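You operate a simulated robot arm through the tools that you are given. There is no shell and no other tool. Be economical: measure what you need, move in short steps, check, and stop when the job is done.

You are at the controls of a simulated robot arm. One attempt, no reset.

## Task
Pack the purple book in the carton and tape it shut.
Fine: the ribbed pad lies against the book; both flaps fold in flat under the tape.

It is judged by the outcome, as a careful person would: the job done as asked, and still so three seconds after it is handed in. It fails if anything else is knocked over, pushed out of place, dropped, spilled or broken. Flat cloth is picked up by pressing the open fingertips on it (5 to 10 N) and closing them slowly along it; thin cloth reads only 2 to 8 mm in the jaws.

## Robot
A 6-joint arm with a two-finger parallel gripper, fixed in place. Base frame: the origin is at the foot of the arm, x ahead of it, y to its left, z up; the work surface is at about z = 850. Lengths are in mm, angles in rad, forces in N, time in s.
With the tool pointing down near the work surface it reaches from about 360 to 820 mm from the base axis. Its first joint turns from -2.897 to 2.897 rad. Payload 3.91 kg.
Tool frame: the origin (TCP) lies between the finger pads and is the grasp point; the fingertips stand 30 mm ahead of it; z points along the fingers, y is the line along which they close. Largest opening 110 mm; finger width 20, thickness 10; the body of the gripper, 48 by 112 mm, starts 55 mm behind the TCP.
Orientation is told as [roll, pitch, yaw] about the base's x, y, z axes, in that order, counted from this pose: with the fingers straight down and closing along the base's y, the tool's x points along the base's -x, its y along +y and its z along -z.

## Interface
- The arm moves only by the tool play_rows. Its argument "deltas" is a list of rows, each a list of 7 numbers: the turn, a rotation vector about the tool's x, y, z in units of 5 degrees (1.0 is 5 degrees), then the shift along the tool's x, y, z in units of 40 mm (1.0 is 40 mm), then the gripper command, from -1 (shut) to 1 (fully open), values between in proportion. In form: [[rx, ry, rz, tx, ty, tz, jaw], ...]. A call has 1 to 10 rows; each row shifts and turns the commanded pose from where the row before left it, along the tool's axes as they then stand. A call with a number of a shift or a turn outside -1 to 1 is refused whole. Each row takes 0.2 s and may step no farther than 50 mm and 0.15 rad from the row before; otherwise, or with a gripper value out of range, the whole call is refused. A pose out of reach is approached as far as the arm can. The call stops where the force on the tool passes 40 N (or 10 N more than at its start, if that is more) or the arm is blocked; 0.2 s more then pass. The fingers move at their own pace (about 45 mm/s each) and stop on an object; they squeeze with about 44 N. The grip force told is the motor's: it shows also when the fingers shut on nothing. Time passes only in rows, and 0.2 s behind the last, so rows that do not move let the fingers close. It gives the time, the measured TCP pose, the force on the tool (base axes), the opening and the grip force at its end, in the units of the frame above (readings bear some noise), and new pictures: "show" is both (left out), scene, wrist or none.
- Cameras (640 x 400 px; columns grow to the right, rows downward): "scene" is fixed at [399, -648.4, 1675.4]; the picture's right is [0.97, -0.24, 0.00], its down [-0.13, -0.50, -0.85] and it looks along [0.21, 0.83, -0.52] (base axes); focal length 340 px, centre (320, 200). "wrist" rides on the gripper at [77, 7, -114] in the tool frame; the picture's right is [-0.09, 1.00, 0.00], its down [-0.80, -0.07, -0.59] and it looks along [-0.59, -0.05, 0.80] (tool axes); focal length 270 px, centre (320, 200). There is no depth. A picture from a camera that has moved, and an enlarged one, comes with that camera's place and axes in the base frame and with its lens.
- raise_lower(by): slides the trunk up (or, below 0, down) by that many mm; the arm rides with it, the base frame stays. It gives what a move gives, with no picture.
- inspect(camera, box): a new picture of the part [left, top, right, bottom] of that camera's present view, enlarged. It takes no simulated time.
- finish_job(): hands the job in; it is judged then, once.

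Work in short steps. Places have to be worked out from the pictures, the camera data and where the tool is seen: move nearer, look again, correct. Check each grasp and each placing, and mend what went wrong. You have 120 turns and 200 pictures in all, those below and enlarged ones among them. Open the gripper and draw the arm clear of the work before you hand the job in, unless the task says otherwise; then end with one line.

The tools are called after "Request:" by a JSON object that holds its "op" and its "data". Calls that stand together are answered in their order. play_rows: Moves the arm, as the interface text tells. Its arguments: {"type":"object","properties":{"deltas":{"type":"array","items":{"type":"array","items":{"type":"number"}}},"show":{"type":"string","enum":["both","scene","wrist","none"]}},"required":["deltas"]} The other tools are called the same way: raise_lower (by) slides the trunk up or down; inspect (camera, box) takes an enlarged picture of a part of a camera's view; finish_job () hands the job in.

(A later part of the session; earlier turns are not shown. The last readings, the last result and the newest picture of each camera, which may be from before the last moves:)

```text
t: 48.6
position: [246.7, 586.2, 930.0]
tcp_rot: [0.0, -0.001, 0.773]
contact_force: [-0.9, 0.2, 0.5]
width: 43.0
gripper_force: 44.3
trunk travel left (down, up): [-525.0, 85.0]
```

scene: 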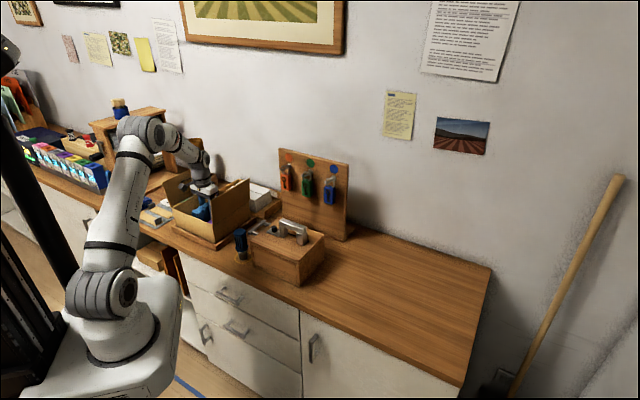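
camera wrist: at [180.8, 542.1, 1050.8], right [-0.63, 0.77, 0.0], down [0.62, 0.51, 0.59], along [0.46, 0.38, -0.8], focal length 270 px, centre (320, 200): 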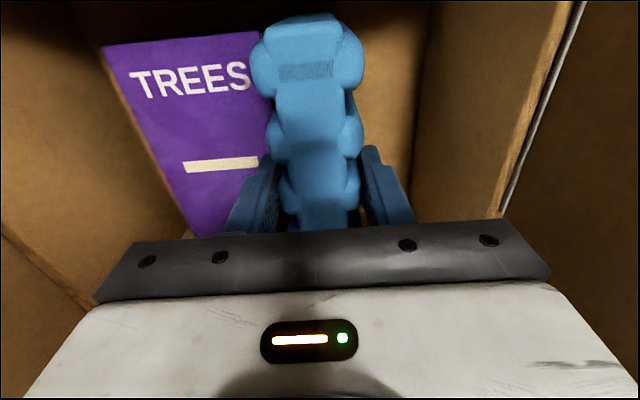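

By geometry the pad now touches the book. I lower to the floor, watching the force.

Request:
{"op": "play_rows", "data": {"deltas": [[0, 0, 0, 0, 0, 0.04, -1], [0, 0, 0, 0, 0, 0.03, -1], [0, 0, 0, 0, 0, 0.03, -1], [0, 0, 0, 0, 0, 0, -1]], "show": "wrist"}}

```text
t: 49.6
position: [247.1, 585.8, 926.1]
tcp_rot: [0.002, -0.004, 0.774]
contact_force: [-1.0, -0.4, 10.0]
width: 42.7
gripper_force: 44.2
trunk travel left (down, up): [-525.0, 85.0]
camera wrist: at [186.0, 536.3, 1041.6], right [-0.63, 0.77, 0.0], down [0.62, 0.51, 0.6], along [0.46, 0.38, -0.8], focal length 270 px, centre (320, 200)
```

wrist: 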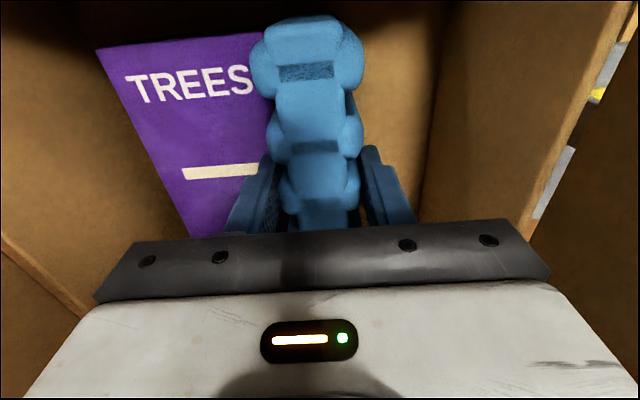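

The pad stands on the floor (10 N). I relieve, open the jaws and withdraw.

Request:
{"op": "play_rows", "data": {"deltas": [[0, 0, 0, 0, 0, -0.03, 0.1], [0, 0, 0, 0, 0, 0, 0.2], [0, 0, 0, 0, 0, 0, 0.2], [0, 0, 0, 0, 0, -0.3, 0.2], [0, 0, 0, 0, 0, -0.6, 0.2], [0, 0, 0, 0, 0, -0.9, 0.2], [0, 0, 0, 0, 0, -1, 0.2], [0, 0, 0, 0, 0, -1, 0.2], [0, 0, 0, 0.3, 0, -1, 0.2], [0, 0, 0, 1, 0, -1, 0.2]], "show": "none"}}

Request:
{"op": "play_rows", "data": {"deltas": [[0, 0, 0, 1, 0, -0.5, 0.2], [0, 0, 0, 1, 0, 0, 0.2], [0, 0, 0, 0, 0, 0, 0.2]], "show": "both"}}

```text
refused: row 10 steps farther than a row can; nothing moved
```

```text
t: 50.4
position: [187.8, 529.6, 943.7]
tcp_rot: [-0.001, -0.001, 0.773]
contact_force: [0.2, 0.9, 0.5]
width: 66.1
gripper_force: 0.1
trunk travel left (down, up): [-525.0, 85.0]
camera wrist: at [128.8, 479.4, 1058.5], right [-0.63, 0.77, 0.0], down [0.62, 0.51, 0.59], along [0.46, 0.38, -0.8], focal length 270 px, centre (320, 200)
```

scene: 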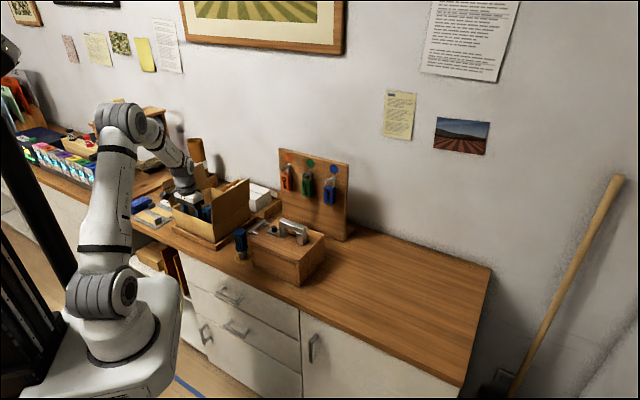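
wrist: 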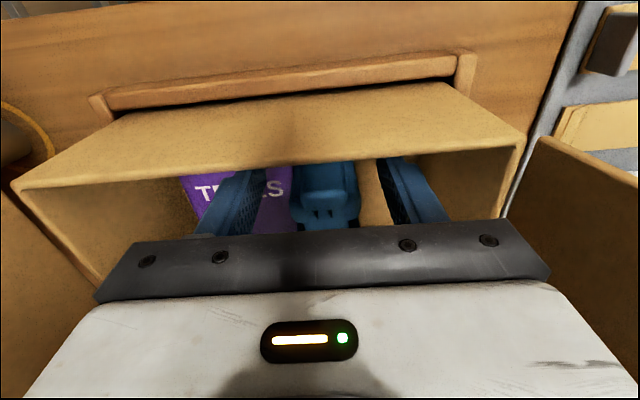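

The first call was refused, so only the second one ran and the tool slid about 80 mm toward the near wall with no contact force. The fingers are still inside the carton, so I raise straight up and check.

Request:
{"op": "play_rows", "data": {"deltas": [[0, 0, 0, 0, 0, -0.3, 0.2], [0, 0, 0, 0, 0, -0.6, 0.2], [0, 0, 0, 0, 0, -0.9, 0.2], [0, 0, 0, 0, 0, -1, 0.2], [0, 0, 0, 0, 0, -1, 0.2], [0, 0, 0, 0, 0, -1, 0.2], [0, 0, 0, 0, 0, -0.8, 0.2], [0, 0, 0, 0, 0, -0.5, 0.2]], "show": "both"}}

```text
t: 52.2
position: [188.2, 533.7, 1188.7]
tcp_rot: [0.001, -0.001, 0.773]
contact_force: [0.0, 0.0, 0.2]
width: 66.1
gripper_force: 0.0
trunk travel left (down, up): [-525.0, 85.0]
camera wrist: at [127.8, 483.3, 1303.5], right [-0.63, 0.77, 0.0], down [0.62, 0.51, 0.59], along [0.46, 0.38, -0.8], focal length 270 px, centre (320, 200)
```

scene: 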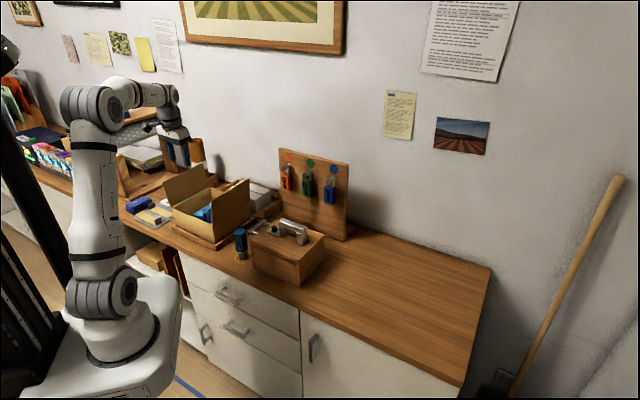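
wrist: 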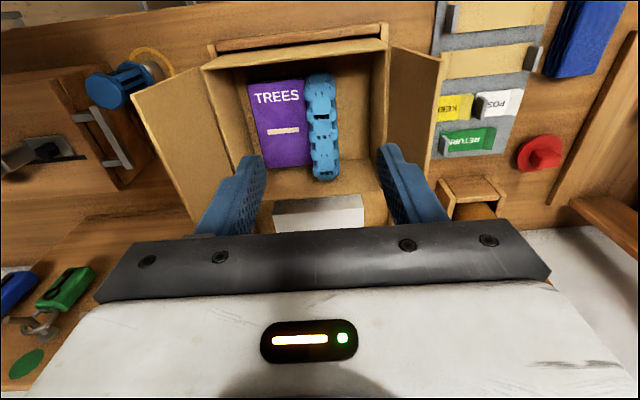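

Request:
{"op": "inspect", "data": {"camera": "wrist", "box": [130, 20, 450, 220]}}

Request:
{"op": "inspect", "data": {"camera": "scene", "box": [130, 140, 290, 250]}}

```text
2.00 times, centred on (290, 120) of wrist
camera zoom: at [127.8, 483.3, 1303.5], right [-0.63, 0.77, 0.0], down [0.62, 0.51, 0.59], along [0.46, 0.38, -0.8], focal length 541 px, centre (380, 360)
```

zoom: 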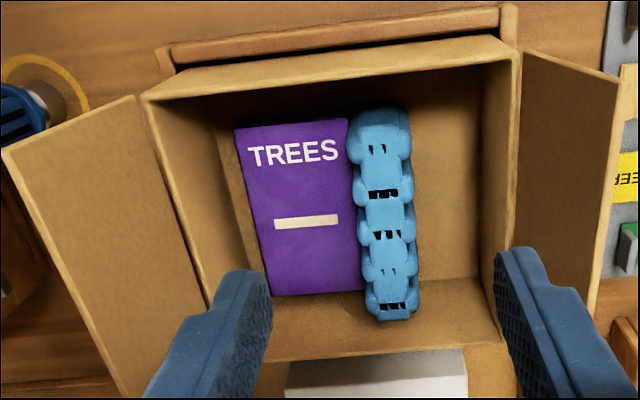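

```text
3.64 times, centred on (210, 195) of scene
camera zoom: at [399.0, -648.4, 1675.4], right [0.97, -0.24, 0.0], down [-0.13, -0.5, -0.85], along [0.21, 0.83, -0.52], focal length 1237 px, centre (720, 218)
```

zoom: 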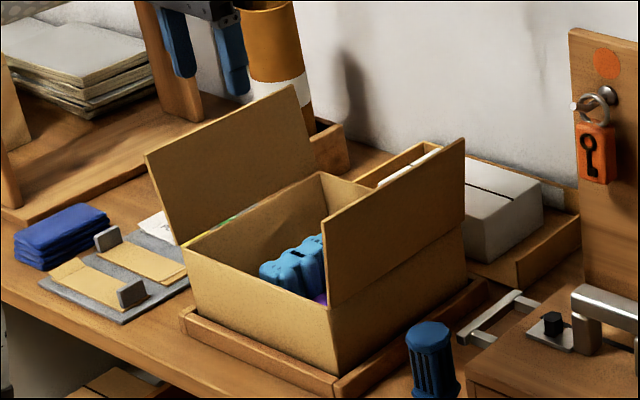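

Pad and book stand side by side, but there could still be a gap of a few mm. I re-grip the pad in place, nudge it against the book, and release cleanly.

Request:
{"op": "play_rows", "data": {"deltas": [[0, 0, 0.2, -0.9, -0.03, 0, 0.3], [0, 0, 0, -0.97, 0, 0.3, 0.3], [0, 0, 0, 0, 0, 0.9, 0.3], [0, 0, 0, 0, 0, 1, 0.3], [0, 0, 0, 0, 0, 1, 0.3], [0, 0, 0, 0, 0, 1, 0.3], [0, 0, 0, 0, 0, 0.9, 0.3], [0, 0, 0, 0, 0, 0.6, 0.3]], "show": "both"}}

```text
t: 54.0
position: [242.1, 580.3, 961.3]
tcp_rot: [0.0, 0.001, 0.755]
contact_force: [0.9, -0.2, -0.9]
width: 71.5
gripper_force: 0.1
trunk travel left (down, up): [-525.0, 85.0]
camera wrist: at [181.9, 533.1, 1076.3], right [-0.62, 0.79, 0.0], down [0.63, 0.5, 0.59], along [0.47, 0.37, -0.8], focal length 270 px, centre (320, 200)
```

scene: 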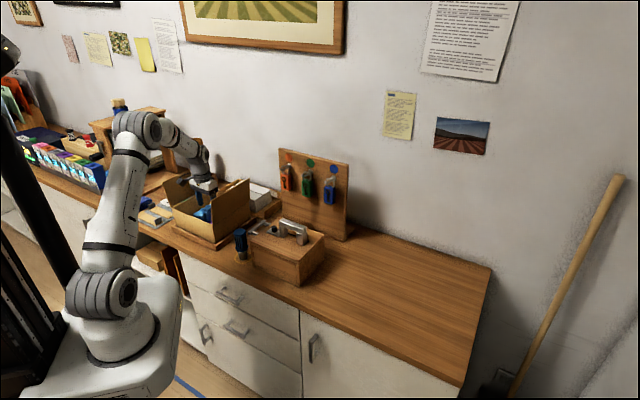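
wrist: 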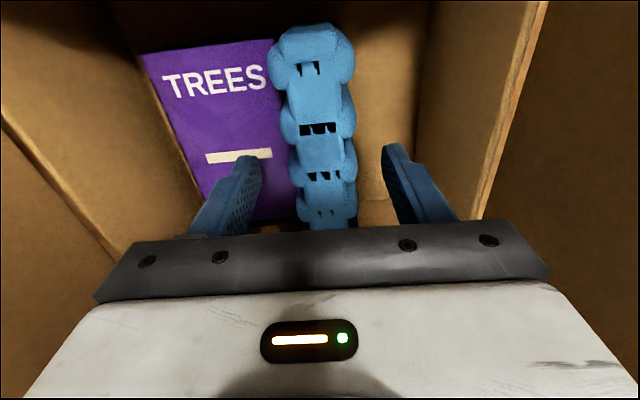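

Centred over the pad. I lower, close, and slide 6 mm toward the book.

Request:
{"op": "play_rows", "data": {"deltas": [[0, 0, 0, 0, 0, 0.5, 0.2], [0, 0, 0, 0, 0, 0.32, -0.1], [0, 0, 0, 0, 0, 0, -1], [0, 0, 0, 0, 0, 0, -1], [0, 0, 0, 0, 0, 0, -1], [0, 0, 0, 0, -0.05, 0, -1], [0, 0, 0, 0, -0.05, 0, -1], [0, 0, 0, 0, -0.05, 0, -1], [0, 0, 0, 0, 0, 0, -1]], "show": "wrist"}}

```text
t: 56.0
position: [249.3, 575.8, 928.0]
tcp_rot: [-0.001, -0.002, 0.756]
contact_force: [-2.0, 2.6, 4.0]
width: 42.9
gripper_force: 44.1
trunk travel left (down, up): [-525.0, 85.0]
camera wrist: at [186.7, 528.1, 1043.6], right [-0.62, 0.79, 0.0], down [0.63, 0.5, 0.6], along [0.47, 0.37, -0.8], focal length 270 px, centre (320, 200)
```

wrist: 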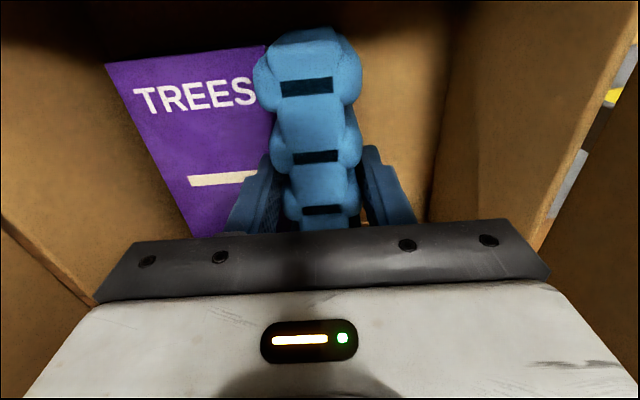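

There is about 3 N of side reaction, so the pad now presses on the book. I open and go straight up.

Request:
{"op": "play_rows", "data": {"deltas": [[0, 0, 0, 0, 0, 0, 0.1], [0, 0, 0, 0, 0, 0, 0.2], [0, 0, 0, 0, 0, 0, 0.2], [0, 0, 0, 0, 0, -0.4, 0.2], [0, 0, 0, 0, 0, -0.8, 0.2], [0, 0, 0, 0, 0, -1, 0.2], [0, 0, 0, 0, 0, -1, 0.2], [0, 0, 0, 0, 0, -1, 0.2], [0, 0, 0, 0, 0, -1, 0.2], [0, 0, 0, 0, 0, -0.6, 0.2]], "show": "none"}}

```text
t: 58.2
position: [248.7, 576.2, 1162.5]
tcp_rot: [-0.001, -0.002, 0.755]
contact_force: [0.1, 0.3, -0.4]
width: 66.2
gripper_force: 0.1
trunk travel left (down, up): [-525.0, 85.0]
```

Now the flaps: each is about 110 mm long, leaning slightly outward, hinged at the two bench-direction ends. I close the jaws and move outside the right-hand flap (toolbox side), tips about 30 mm below its top edge.

Request:
{"op": "play_rows", "data": {"deltas": [[0, 0, -0.35, 0, -0.5, 0, -1], [0, 0, 0, 0, -1, 0, -1], [0, 0, 0, 0, -1, 0, -1], [0, 0, 0, 0, -1, 0, -1], [0, 0, 0, 0, -0.75, 0, -1], [0, 0, 0, 0, 0, 0.6, -1], [0, 0, 0, 0, 0, 0.8, -1], [0, 0, 0, 0, 0, 0.7, -1], [0, 0, 0, 0, 0, 0.2, -1]], "show": "both"}}

```text
t: 60.2
position: [367.0, 456.9, 1068.7]
tcp_rot: [0.0, 0.001, 0.785]
contact_force: [-0.3, 0.3, 0.5]
width: 0.0
gripper_force: 37.6
trunk travel left (down, up): [-525.0, 85.0]
camera wrist: at [307.6, 406.2, 1183.3], right [-0.64, 0.77, 0.0], down [0.62, 0.52, 0.59], along [0.46, 0.38, -0.8], focal length 270 px, centre (320, 200)
```

scene: 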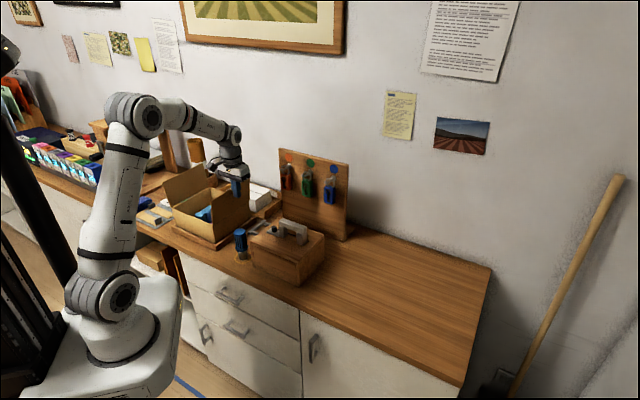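
wrist: 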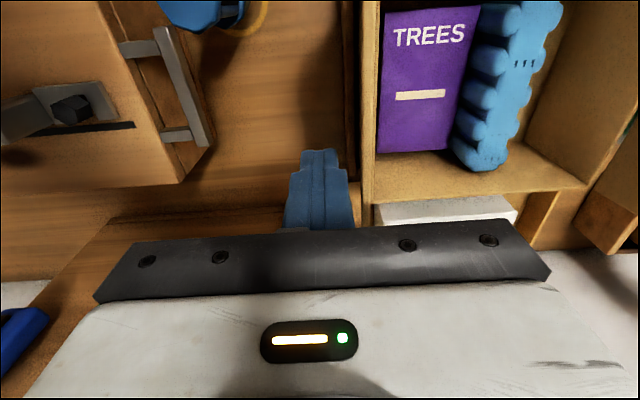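

The finger is just outside the flap. I push it inward along an arc about its hinge, first to 45°.

Request:
{"op": "play_rows", "data": {"deltas": [[0, 0, 0, 0, 0.4, 0.04, -1], [0, 0, 0, 0, 0.4, 0.05, -1], [0, 0, 0, 0, 0.4, 0.05, -1], [0, 0, 0, 0, 0.4, 0.06, -1], [0, 0, 0, 0, 0.35, 0.2, -1], [0, 0, 0, 0, 0.35, 0.25, -1]], "show": "both"}}

```text
t: 61.6
position: [302.9, 521.0, 1042.4]
tcp_rot: [0.0, 0.0, 0.787]
contact_force: [-0.3, -0.9, -1.3]
width: 0.0
gripper_force: 37.6
trunk travel left (down, up): [-525.0, 85.0]
camera wrist: at [242.9, 471.6, 1156.6], right [-0.64, 0.77, 0.0], down [0.62, 0.52, 0.59], along [0.46, 0.38, -0.8], focal length 270 px, centre (320, 200)
```

scene: 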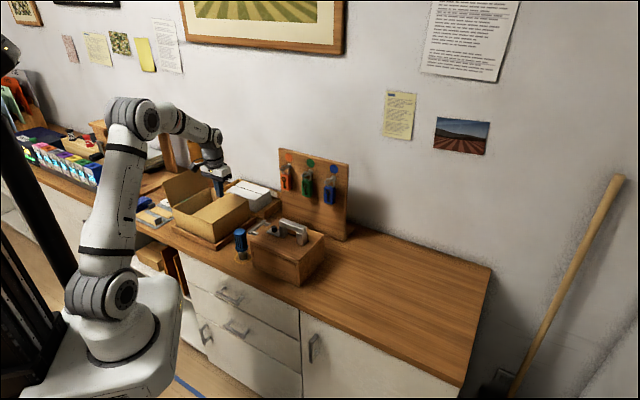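
wrist: 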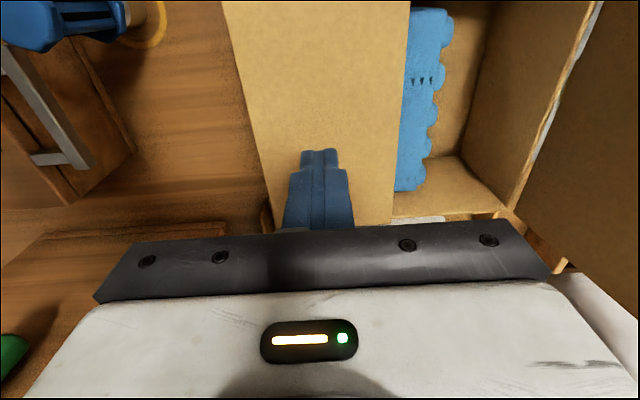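

The flap follows nicely. I fold it down the rest of the way to flat.

Request:
{"op": "play_rows", "data": {"deltas": [[0, 0, 0, 0, 0.2, 0.25, -1], [0, 0, 0, 0, 0.2, 0.3, -1], [0, 0, 0, 0, 0.1, 0.25, -1], [0, 0, 0, 0, 0.05, 0.25, -1], [0, 0, 0, 0, 0.02, 0.15, -1], [0, 0, 0, 0, 0, 0.1, -1], [0, 0, 0, 0, 0, 0.05, -1]], "show": "both"}}

```text
t: 63.2
position: [286.0, 536.3, 993.7]
tcp_rot: [0.002, -0.006, 0.785]
contact_force: [1.7, 2.7, 34.9]
width: 0.0
gripper_force: 37.1
trunk travel left (down, up): [-525.0, 85.0]
camera wrist: at [226.0, 486.2, 1108.2], right [-0.64, 0.77, 0.0], down [0.61, 0.51, 0.6], along [0.46, 0.39, -0.8], focal length 270 px, centre (320, 200)
```

scene: 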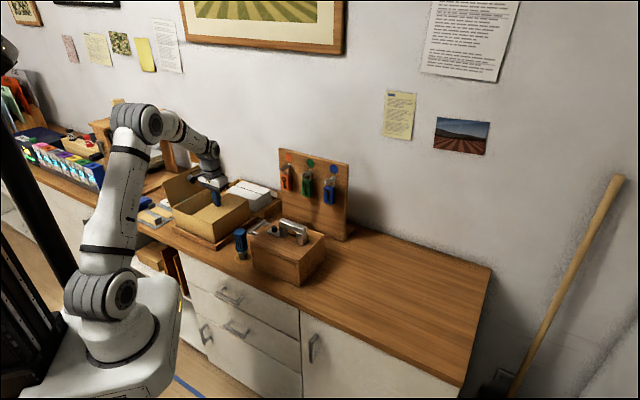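
wrist: 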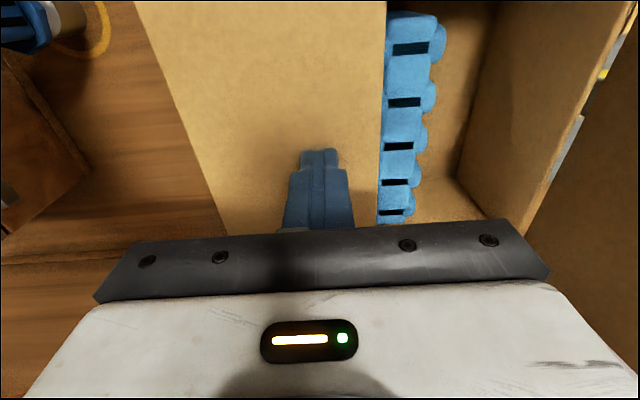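

The flap is pressed to its stop (35 N at tip z≈964). I lift off and see if it stays.

Request:
{"op": "play_rows", "data": {"deltas": [[0, 0, 0, 0, 0, -0.2, -1], [0, 0, 0, 0, 0, -0.5, -1], [0, 0, 0, 0, 0, -1, -1], [0, 0, 0, 0, 0, -1, -1], [0, 0, 0, 0, 0, -1, -1], [0, 0, 0, 0, 0, -0.5, -1]], "show": "both"}}

Request:
{"op": "inspect", "data": {"camera": "scene", "box": [130, 140, 290, 250]}}

```text
t: 64.6
position: [287.0, 538.5, 1156.2]
tcp_rot: [0.0, 0.0, 0.786]
contact_force: [1.1, -0.4, 0.3]
width: 0.2
gripper_force: 37.9
trunk travel left (down, up): [-525.0, 85.0]
camera wrist: at [227.2, 488.3, 1271.7], right [-0.64, 0.77, 0.0], down [0.62, 0.52, 0.59], along [0.46, 0.38, -0.8], focal length 270 px, centre (320, 200)
```

scene: 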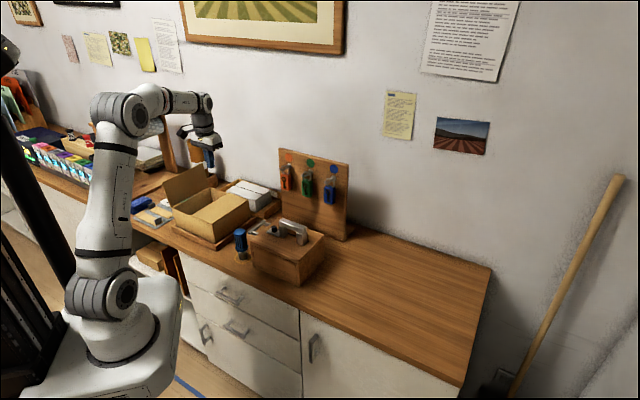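
wrist: 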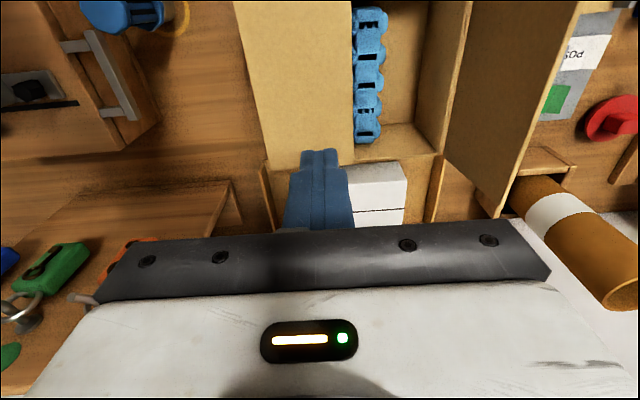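

```text
3.64 times, centred on (210, 195) of scene
camera zoom: at [399.0, -648.4, 1675.4], right [0.97, -0.24, 0.0], down [-0.13, -0.5, -0.85], along [0.21, 0.83, -0.52], focal length 1237 px, centre (720, 218)
```

zoom: 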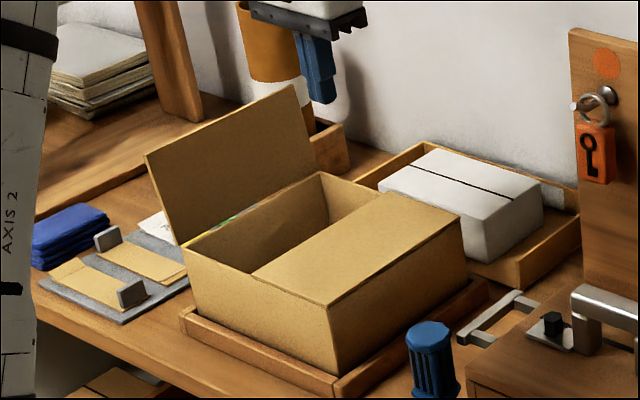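

The first flap stays flat. Now I do the mirror move on the other flap: over it, then down outside.

Request:
{"op": "play_rows", "data": {"deltas": [[0, 0, 0, 0, 0.6, 0, -1], [0, 0, 0, 0, 1, 0, -1], [0, 0, 0, 0, 1, 0, -1], [0, 0, 0, 0, 1, 0, -1], [0, 0, 0, 0, 0.9, 0, -1], [0, 0, 0, 0, 0.5, 0, -1], [0, 0, 0, 0, 0, 0.6, -1], [0, 0, 0, 0, 0, 0.9, -1], [0, 0, 0, 0, 0, 0.7, -1]], "show": "both"}}

```text
t: 66.6
position: [144.6, 680.0, 1067.6]
tcp_rot: [-0.001, 0.0, 0.786]
contact_force: [-0.1, -0.2, -0.3]
width: 0.0
gripper_force: 37.2
trunk travel left (down, up): [-525.0, 85.0]
camera wrist: at [85.2, 630.8, 1182.4], right [-0.64, 0.77, 0.0], down [0.62, 0.52, 0.59], along [0.46, 0.38, -0.8], focal length 270 px, centre (320, 200)
```

scene: 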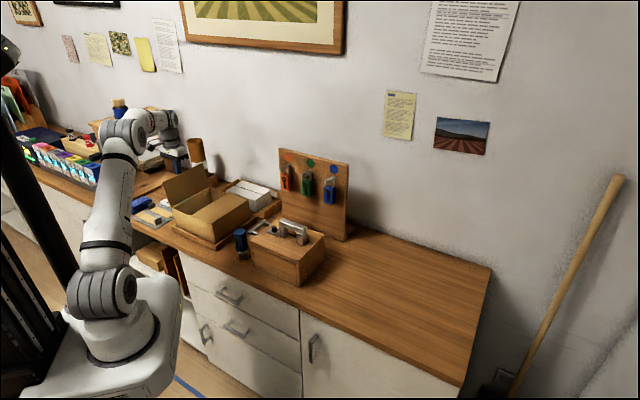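
wrist: 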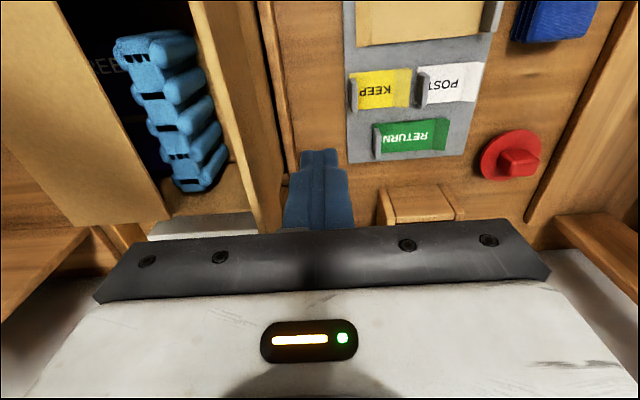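

Outside the second flap. I fold it in along the mirrored arc.

Request:
{"op": "play_rows", "data": {"deltas": [[0, 0, 0, 0, -0.5, 0.02, -1], [0, 0, 0, 0, -0.4, 0.04, -1], [0, 0, 0, 0, -0.4, 0.05, -1], [0, 0, 0, 0, -0.4, 0.06, -1], [0, 0, 0, 0, -0.4, 0.2, -1], [0, 0, 0, 0, -0.4, 0.25, -1], [0, 0, 0, 0, -0.2, 0.25, -1], [0, 0, 0, 0, -0.2, 0.3, -1]], "show": "both"}}

```text
t: 68.4
position: [227.3, 596.9, 1022.3]
tcp_rot: [0.001, -0.001, 0.786]
contact_force: [-0.4, -0.2, -0.2]
width: 0.0
gripper_force: 37.8
trunk travel left (down, up): [-525.0, 85.0]
camera wrist: at [167.4, 546.4, 1135.7], right [-0.64, 0.77, 0.0], down [0.62, 0.52, 0.59], along [0.46, 0.38, -0.8], focal length 270 px, centre (320, 200)
```

scene: 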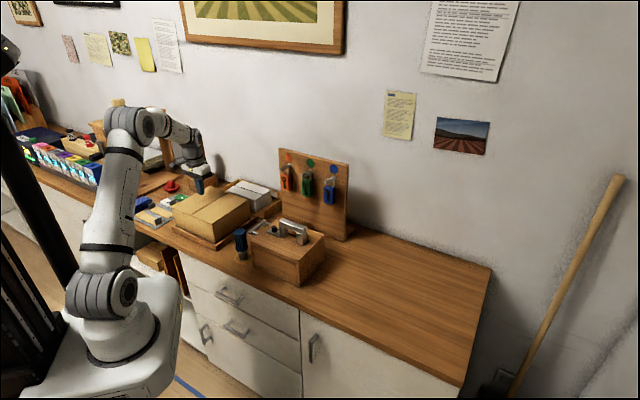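
wrist: 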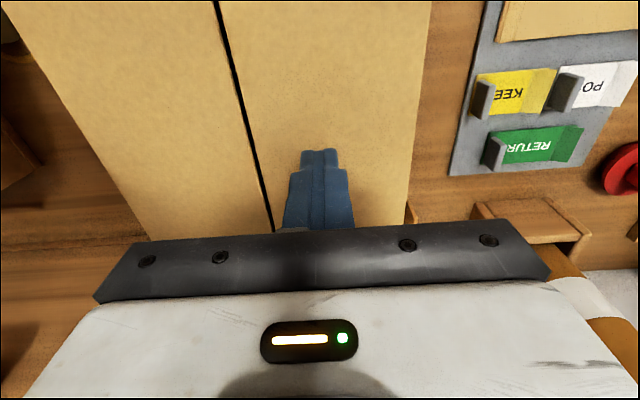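

The second flap has nearly closed. I press it down fully at this spot.

Request:
{"op": "play_rows", "data": {"deltas": [[0, 0, 0, 0, 0, 0.3, -1], [0, 0, 0, 0, 0, 0.2, -1], [0, 0, 0, 0, 0, 0.1, -1], [0, 0, 0, 0, 0, 0.05, -1], [0, 0, 0, 0, 0, 0.05, -1]], "show": "none"}}

```text
t: 69.6
position: [227.9, 597.0, 994.8]
tcp_rot: [0.002, -0.004, 0.784]
contact_force: [0.7, 0.6, 7.9]
width: 0.0
gripper_force: 37.1
trunk travel left (down, up): [-525.0, 85.0]
```

Contact at tip z≈965, so the lid surface is about there. I lift and look.

Request:
{"op": "play_rows", "data": {"deltas": [[0, 0, 0, 0, 0, -0.2, -1], [0, 0, 0, 0, 0, -0.8, -1], [0, 0, 0, 0, 0, -1, -1], [0, 0, 0, 0.5, -0.3, -0.8, -1], [0, 0, 0, 0.8, -0.3, -0.4, -1], [0, 0, 0, 0.8, -0.3, -0.2, -1]], "show": "both"}}

Request:
{"op": "inspect", "data": {"camera": "scene", "box": [120, 170, 270, 260]}}

Request:
{"op": "inspect", "data": {"camera": "wrist", "box": [200, 0, 600, 230]}}

```text
t: 71.0
position: [189.4, 509.5, 1128.8]
tcp_rot: [0.0, -0.002, 0.786]
contact_force: [0.4, 0.3, 0.9]
width: 0.0
gripper_force: 38.2
trunk travel left (down, up): [-525.0, 85.0]
camera wrist: at [130.9, 459.7, 1244.1], right [-0.64, 0.77, 0.0], down [0.62, 0.52, 0.6], along [0.46, 0.38, -0.8], focal length 270 px, centre (320, 200)
```

scene: 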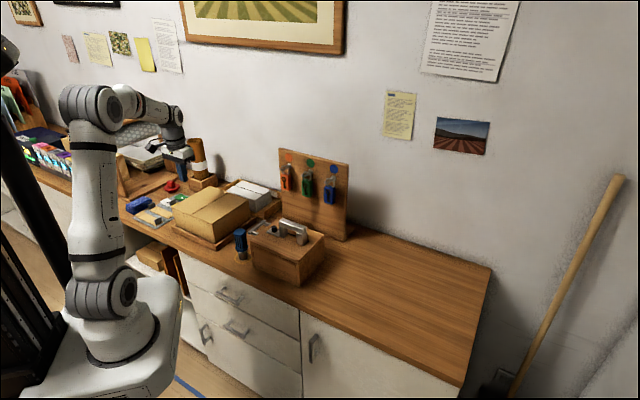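
wrist: 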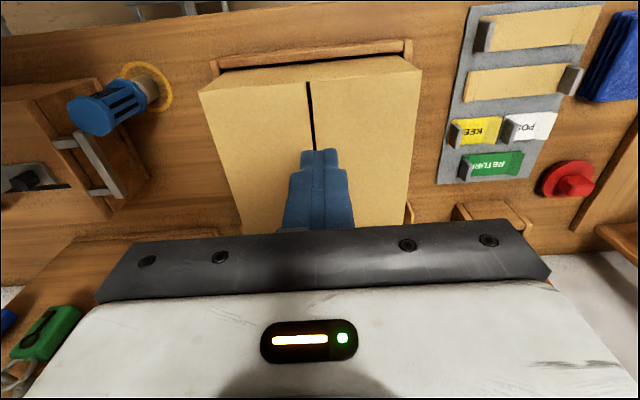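

```text
4.27 times, centred on (195, 215) of scene
camera zoom: at [399.0, -648.4, 1675.4], right [0.97, -0.24, 0.0], down [-0.13, -0.5, -0.85], along [0.21, 0.83, -0.52], focal length 1452 px, centre (853, 136)
```

zoom: 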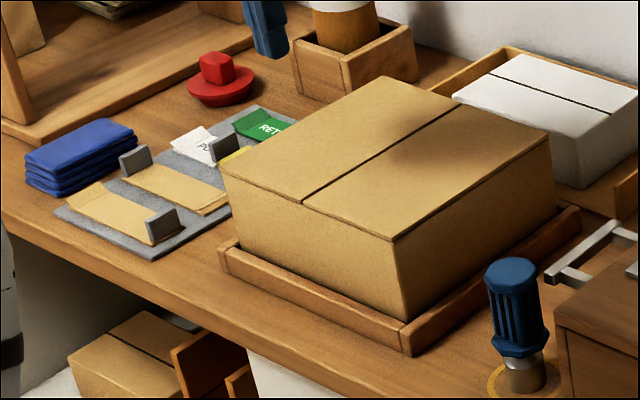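

```text
1.60 times, centred on (400, 115) of wrist
camera zoom: at [130.9, 459.7, 1244.1], right [-0.64, 0.77, 0.0], down [0.62, 0.52, 0.6], along [0.46, 0.38, -0.8], focal length 432 px, centre (192, 336)
```

zoom: 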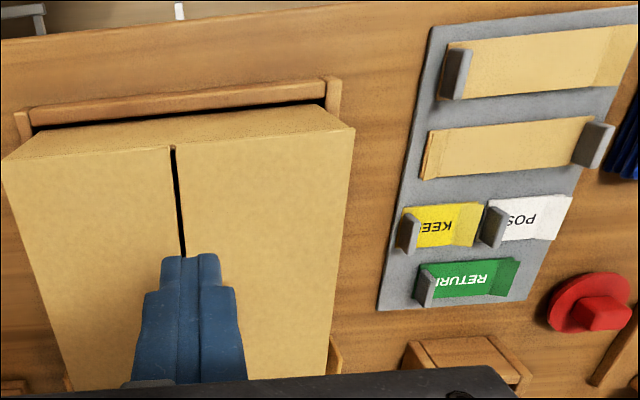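

Both flaps lie flat and closed. Next is the tape: the near strip's tab is around (32, 632) at its carton-side end. I move above it with the jaws partly open.

Request:
{"op": "play_rows", "data": {"deltas": [[0, 0, 0, 0.1, 0.7, 0, -0.2], [0, 0, 0, 0.1, 1, 0, 0], [0, 0, 0, 0.1, 1, 0, 0.1], [0, 0, 0, 0.1, 1, 0.2, 0.1], [0, 0, 0, 0.1, 0.9, 0.6, 0.1], [0, 0, 0, 0.1, 0.35, 0.8, 0.1], [0, 0, 0, 0, 0, 0.9, 0.1], [0, 0, 0, 0, 0, 0.6, 0.1]], "show": "both"}}

Request:
{"op": "inspect", "data": {"camera": "wrist", "box": [200, 40, 480, 230]}}

```text
t: 72.8
position: [35.5, 634.0, 1005.4]
tcp_rot: [0.001, 0.0, 0.784]
contact_force: [0.5, 0.0, 0.0]
width: 60.4
gripper_force: 0.0
trunk travel left (down, up): [-525.0, 85.0]
camera wrist: at [-23.2, 584.0, 1120.4], right [-0.64, 0.77, 0.0], down [0.62, 0.52, 0.59], along [0.46, 0.38, -0.8], focal length 270 px, centre (320, 200)
```

scene: 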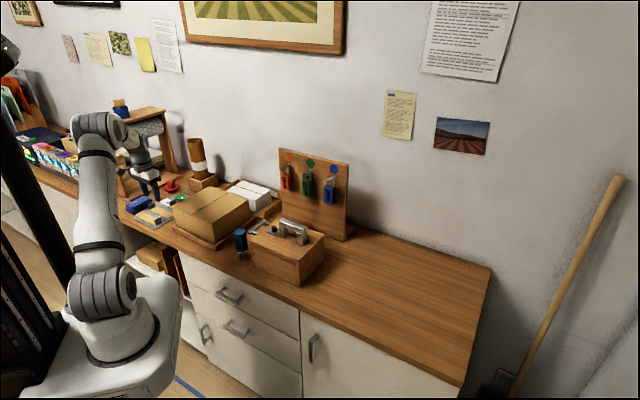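
wrist: 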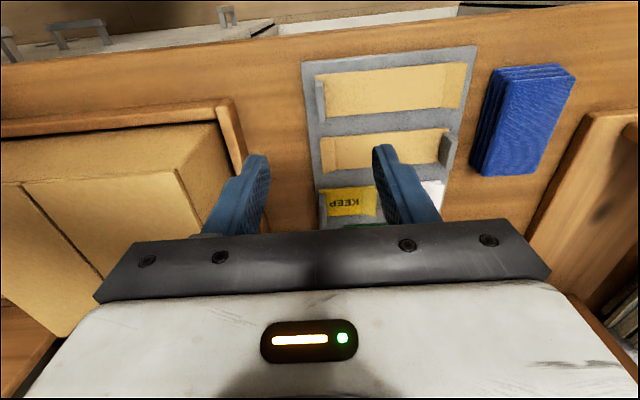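

```text
2.11 times, centred on (340, 135) of wrist
camera zoom: at [-23.2, 584.0, 1120.4], right [-0.64, 0.77, 0.0], down [0.62, 0.52, 0.59], along [0.46, 0.38, -0.8], focal length 569 px, centre (278, 337)
```

zoom: 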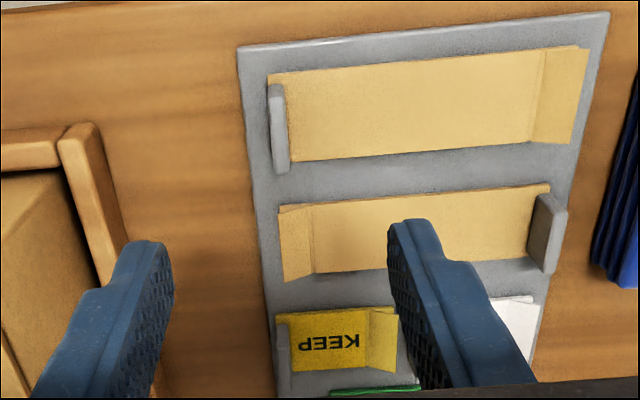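

The tab stands at the strip's carton-side end, within about 5 mm of the tool axis. I correct and lower to tip z≈865.

Request:
{"op": "play_rows", "data": {"deltas": [[0, 0, 0, 0.11, -0.05, 0.5, 0.1], [0, 0, 0, 0, 0, 0.8, 0.1], [0, 0, 0, 0, 0, 0.8, 0.1], [0, 0, 0, 0, 0, 0.5, 0.0], [0, 0, 0, 0, 0, 0.15, -0.1]], "show": "both"}}

Request:
{"op": "inspect", "data": {"camera": "wrist", "box": [200, 80, 440, 230]}}

Request:
{"op": "inspect", "data": {"camera": "scene", "box": [100, 160, 200, 240]}}

```text
t: 74.0
position: [33.9, 630.2, 892.9]
tcp_rot: [0.0, 0.001, 0.785]
contact_force: [-0.3, 0.6, 0.0]
width: 49.5
gripper_force: 0.1
trunk travel left (down, up): [-525.0, 85.0]
camera wrist: at [-24.7, 579.7, 1009.1], right [-0.64, 0.77, 0.0], down [0.62, 0.52, 0.59], along [0.46, 0.38, -0.8], focal length 270 px, centre (320, 200)
```

scene: 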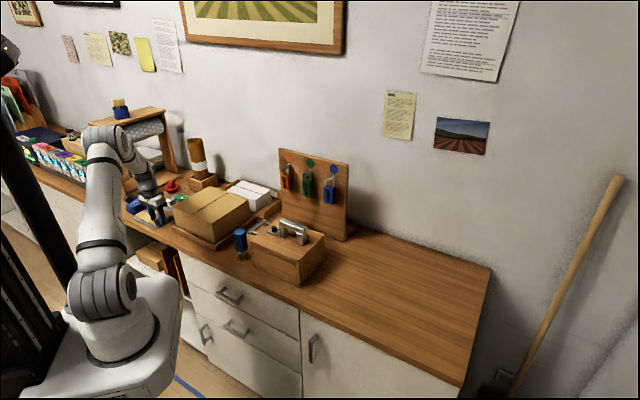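
wrist: 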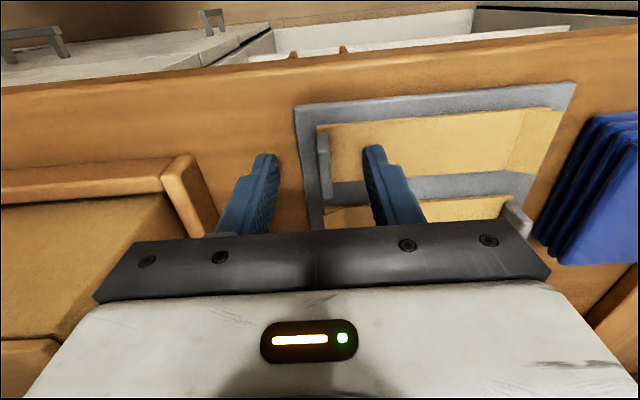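

```text
2.67 times, centred on (320, 155) of wrist
camera zoom: at [-24.7, 579.7, 1009.1], right [-0.64, 0.77, 0.0], down [0.62, 0.52, 0.59], along [0.46, 0.38, -0.8], focal length 721 px, centre (320, 320)
```

zoom: 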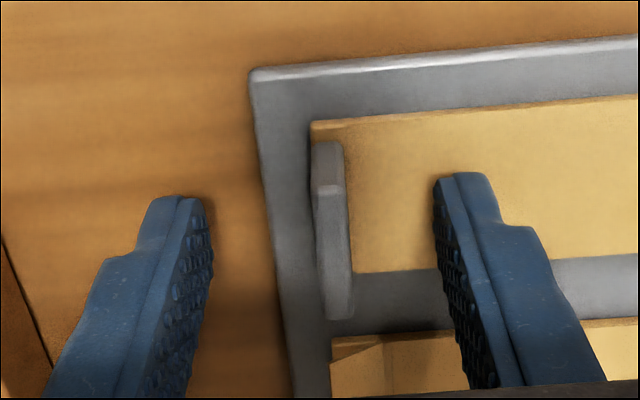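

```text
5.00 times, centred on (150, 200) of scene
camera zoom: at [399.0, -648.4, 1675.4], right [0.97, -0.24, 0.0], down [-0.13, -0.5, -0.85], along [0.21, 0.83, -0.52], focal length 1701 px, centre (1170, 200)
```

zoom: 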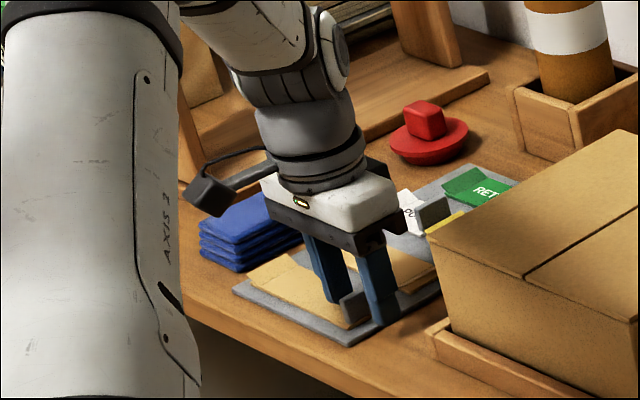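

The tab is centred between the fingers. I close on it.

Request:
{"op": "play_rows", "data": {"deltas": [[0, 0, 0, 0.05, 0.02, 0.03, -0.4], [0, 0, 0, 0, 0, 0, -0.7], [0, 0, 0, 0, 0, 0, -1], [0, 0, 0, 0, 0, 0, -1], [0, 0, 0, 0, 0, 0, -1]], "show": "none"}}

```text
t: 75.2
position: [32.9, 628.7, 892.5]
tcp_rot: [0.001, 0.001, 0.784]
contact_force: [-0.5, 1.0, 0.1]
width: 5.5
gripper_force: 43.3
trunk travel left (down, up): [-525.0, 85.0]
```

The jaws hold the tab (5.5 mm). I lift slowly to peel the strip off its board.

Request:
{"op": "play_rows", "data": {"deltas": [[0, 0, 0, 0, 0, -0.1, -1], [0, 0, 0, 0, 0, -0.2, -1], [0, 0, 0, 0, 0, -0.3, -1], [0, 0, 0, 0, 0, -0.4, -1], [0, 0, 0, 0, 0, -0.4, -1], [0, 0, 0, 0, 0, -0.3, -1]], "show": "both"}}

Request:
{"op": "inspect", "data": {"camera": "wrist", "box": [200, 40, 600, 240]}}

Request:
{"op": "inspect", "data": {"camera": "scene", "box": [100, 150, 220, 240]}}

```text
t: 76.6
position: [33.3, 630.1, 962.1]
tcp_rot: [0.0, 0.0, 0.786]
contact_force: [0.1, 0.2, 0.1]
width: 5.3
gripper_force: 43.7
trunk travel left (down, up): [-525.0, 85.0]
camera wrist: at [-26.3, 579.5, 1077.3], right [-0.64, 0.77, 0.0], down [0.62, 0.52, 0.59], along [0.46, 0.38, -0.8], focal length 270 px, centre (320, 200)
```

scene: 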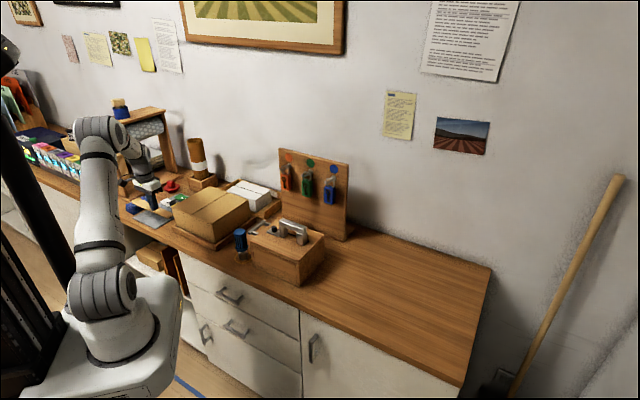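
wrist: 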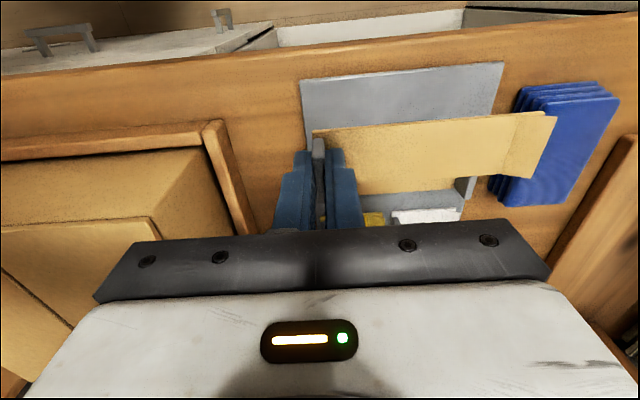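

```text
1.60 times, centred on (400, 140) of wrist
camera zoom: at [-26.3, 579.5, 1077.3], right [-0.64, 0.77, 0.0], down [0.62, 0.52, 0.59], along [0.46, 0.38, -0.8], focal length 432 px, centre (192, 296)
```

zoom: 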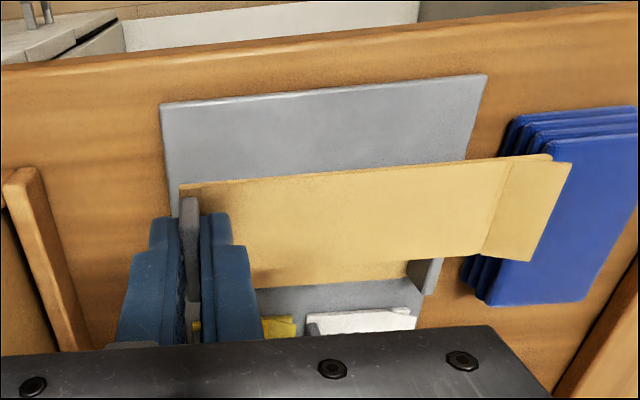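

```text
4.44 times, centred on (160, 195) of scene
camera zoom: at [399.0, -648.4, 1675.4], right [0.97, -0.24, 0.0], down [-0.13, -0.5, -0.85], along [0.21, 0.83, -0.52], focal length 1512 px, centre (1031, 222)
```

zoom: 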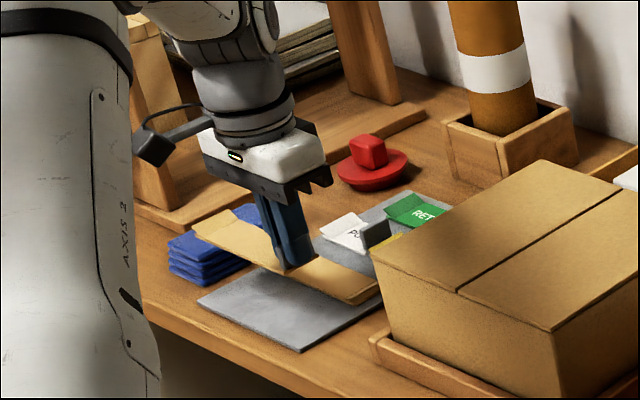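

The strip came off whole and stays horizontal, extending about 127 mm from the tab. I raise it and carry it over the carton so its middle sits on the seam.

Request:
{"op": "play_rows", "data": {"deltas": [[0, 0, 0, 0, 0, -0.6, -1], [0, 0, 0, 0, 0, -0.9, -1], [0, 0, 0, 0, 0, -0.9, -1], [0, 0, 0, -0.41, -0.96, 0, -1], [0, 0, 0, -0.41, -0.96, 0, -1], [0, 0, 0, -0.41, -0.96, 0, -1], [0, 0, 0, -0.41, -0.96, 0, -1], [0, 0, 0, -0.41, -0.96, 0, -1], [0, 0, 0, -0.41, -0.96, 0, -1], [0, 0, 0, -0.41, -0.96, 0, -1]], "show": "both"}}

Request:
{"op": "inspect", "data": {"camera": "wrist", "box": [200, 0, 560, 230]}}

Request:
{"op": "inspect", "data": {"camera": "scene", "box": [140, 140, 280, 250]}}

```text
t: 78.8
position: [304.0, 519.2, 1059.3]
tcp_rot: [0.001, 0.0, 0.786]
contact_force: [0.7, 0.8, 0.4]
width: 5.4
gripper_force: 43.9
trunk travel left (down, up): [-525.0, 85.0]
camera wrist: at [243.7, 469.8, 1173.3], right [-0.64, 0.77, 0.0], down [0.62, 0.52, 0.59], along [0.46, 0.38, -0.8], focal length 270 px, centre (320, 200)
```

scene: 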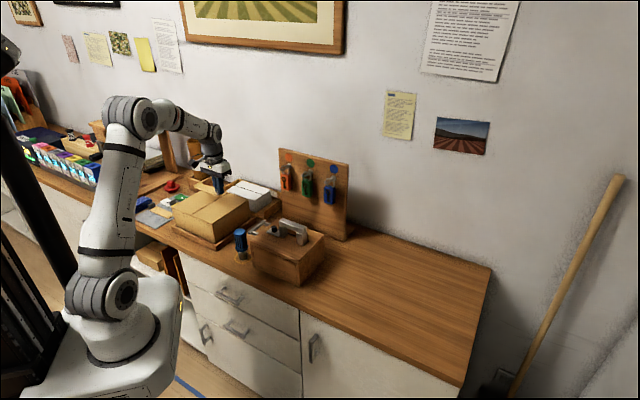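
wrist: 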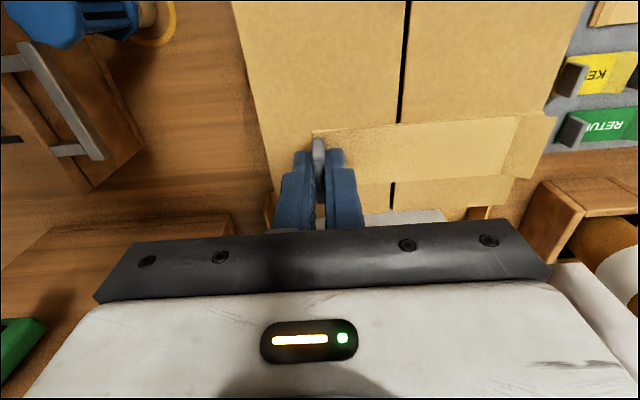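

```text
1.74 times, centred on (380, 115) of wrist
camera zoom: at [243.7, 469.8, 1173.3], right [-0.64, 0.77, 0.0], down [0.62, 0.52, 0.59], along [0.46, 0.38, -0.8], focal length 470 px, centre (216, 348)
```

zoom: 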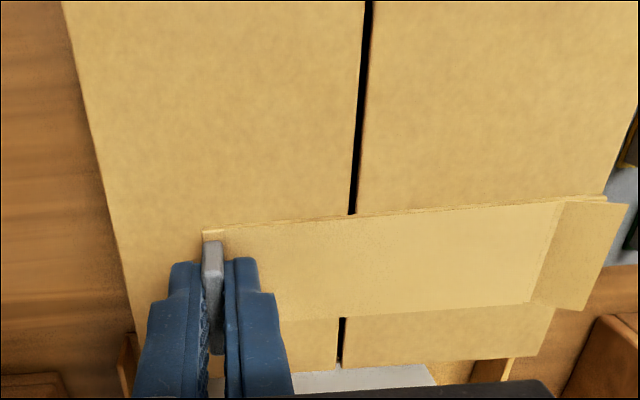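

```text
3.64 times, centred on (210, 195) of scene
camera zoom: at [399.0, -648.4, 1675.4], right [0.97, -0.24, 0.0], down [-0.13, -0.5, -0.85], along [0.21, 0.83, -0.52], focal length 1237 px, centre (720, 218)
```

zoom: 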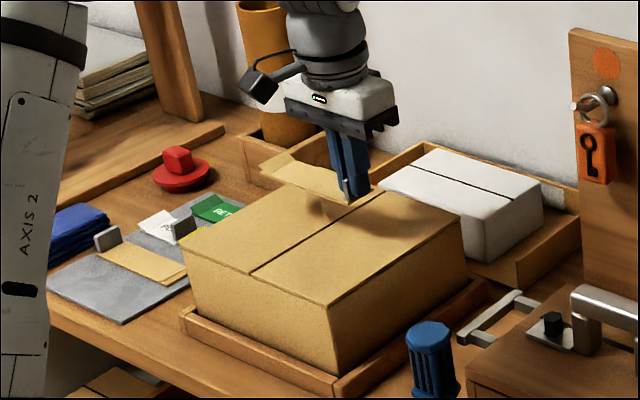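

The strip spans about s=-66 to +71 around the seam at s≈-2, so it is centred and square. I lower to just above the lid.

Request:
{"op": "play_rows", "data": {"deltas": [[0, 0, 0, -0.05, -0.03, 0.5, -1], [0, 0, 0, 0, 0, 0.4, -1], [0, 0, 0, 0, 0, 0.2, -1], [0, 0, 0, 0, 0, 0.1, -1], [0, 0, 0, 0, 0, 0.08, -1], [0, 0, 0, 0, 0, 0.05, -1], [0, 0, 0, 0, 0, 0.05, -1]], "show": "both"}}

```text
t: 80.4
position: [306.8, 520.4, 1002.6]
tcp_rot: [-0.001, 0.0, 0.784]
contact_force: [0.9, 0.4, -0.6]
width: 5.3
gripper_force: 44.0
trunk travel left (down, up): [-525.0, 85.0]
camera wrist: at [246.9, 470.8, 1118.2], right [-0.64, 0.77, 0.0], down [0.62, 0.52, 0.59], along [0.46, 0.38, -0.8], focal length 270 px, centre (320, 200)
```

scene: 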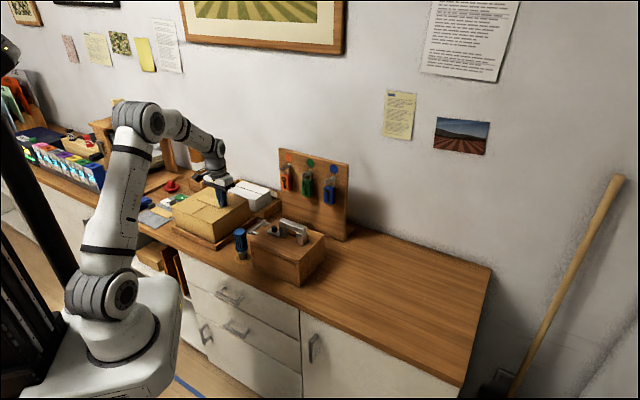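
wrist: 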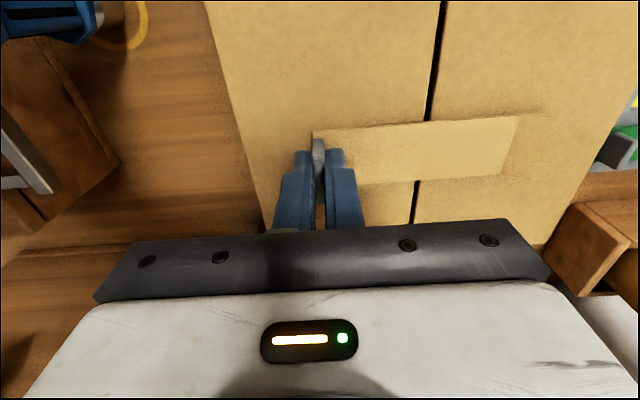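

The strip is a few mm above the lid. I lower in 2 mm steps to contact.

Request:
{"op": "play_rows", "data": {"deltas": [[0, 0, 0, 0, 0, 0.05, -1], [0, 0, 0, 0, 0, 0.05, -1], [0, 0, 0, 0, 0, 0.05, -1], [0, 0, 0, 0, 0, 0, -1]], "show": "none"}}

```text
t: 81.4
position: [306.2, 521.4, 1002.1]
tcp_rot: [0.003, -0.007, 0.785]
contact_force: [7.1, 0.6, 37.3]
width: 5.2
gripper_force: 43.9
trunk travel left (down, up): [-525.0, 85.0]
```

Firm contact at 37 N. I look before releasing.

Request:
{"op": "inspect", "data": {"camera": "wrist", "box": [240, 60, 600, 230]}}

Request:
{"op": "inspect", "data": {"camera": "scene", "box": [160, 160, 270, 240]}}

```text
1.78 times, centred on (420, 145) of wrist
camera zoom: at [246.3, 469.7, 1115.7], right [-0.64, 0.77, 0.0], down [0.61, 0.51, 0.6], along [0.46, 0.39, -0.8], focal length 480 px, centre (142, 298)
```

zoom: 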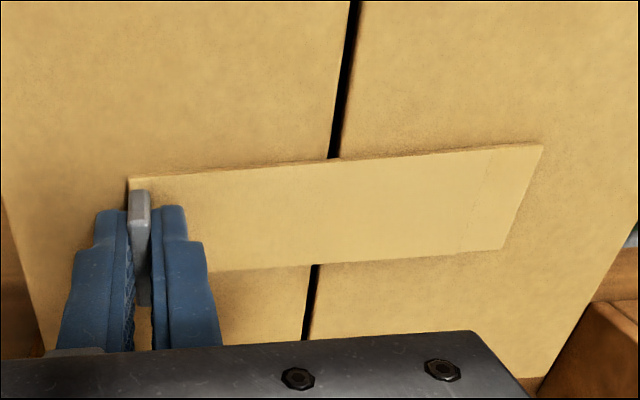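

```text
5.00 times, centred on (215, 200) of scene
camera zoom: at [399.0, -648.4, 1675.4], right [0.97, -0.24, 0.0], down [-0.13, -0.5, -0.85], along [0.21, 0.83, -0.52], focal length 1701 px, centre (845, 200)
```

zoom: 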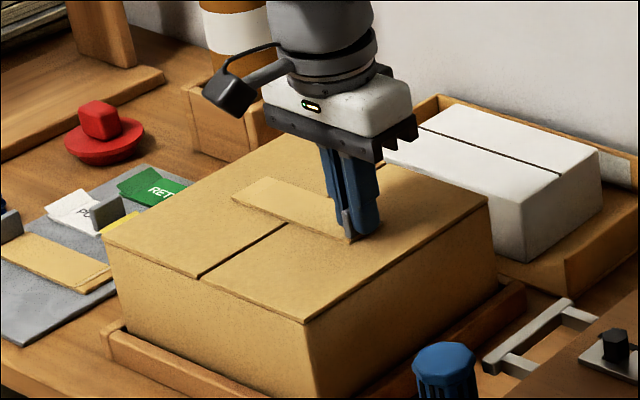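

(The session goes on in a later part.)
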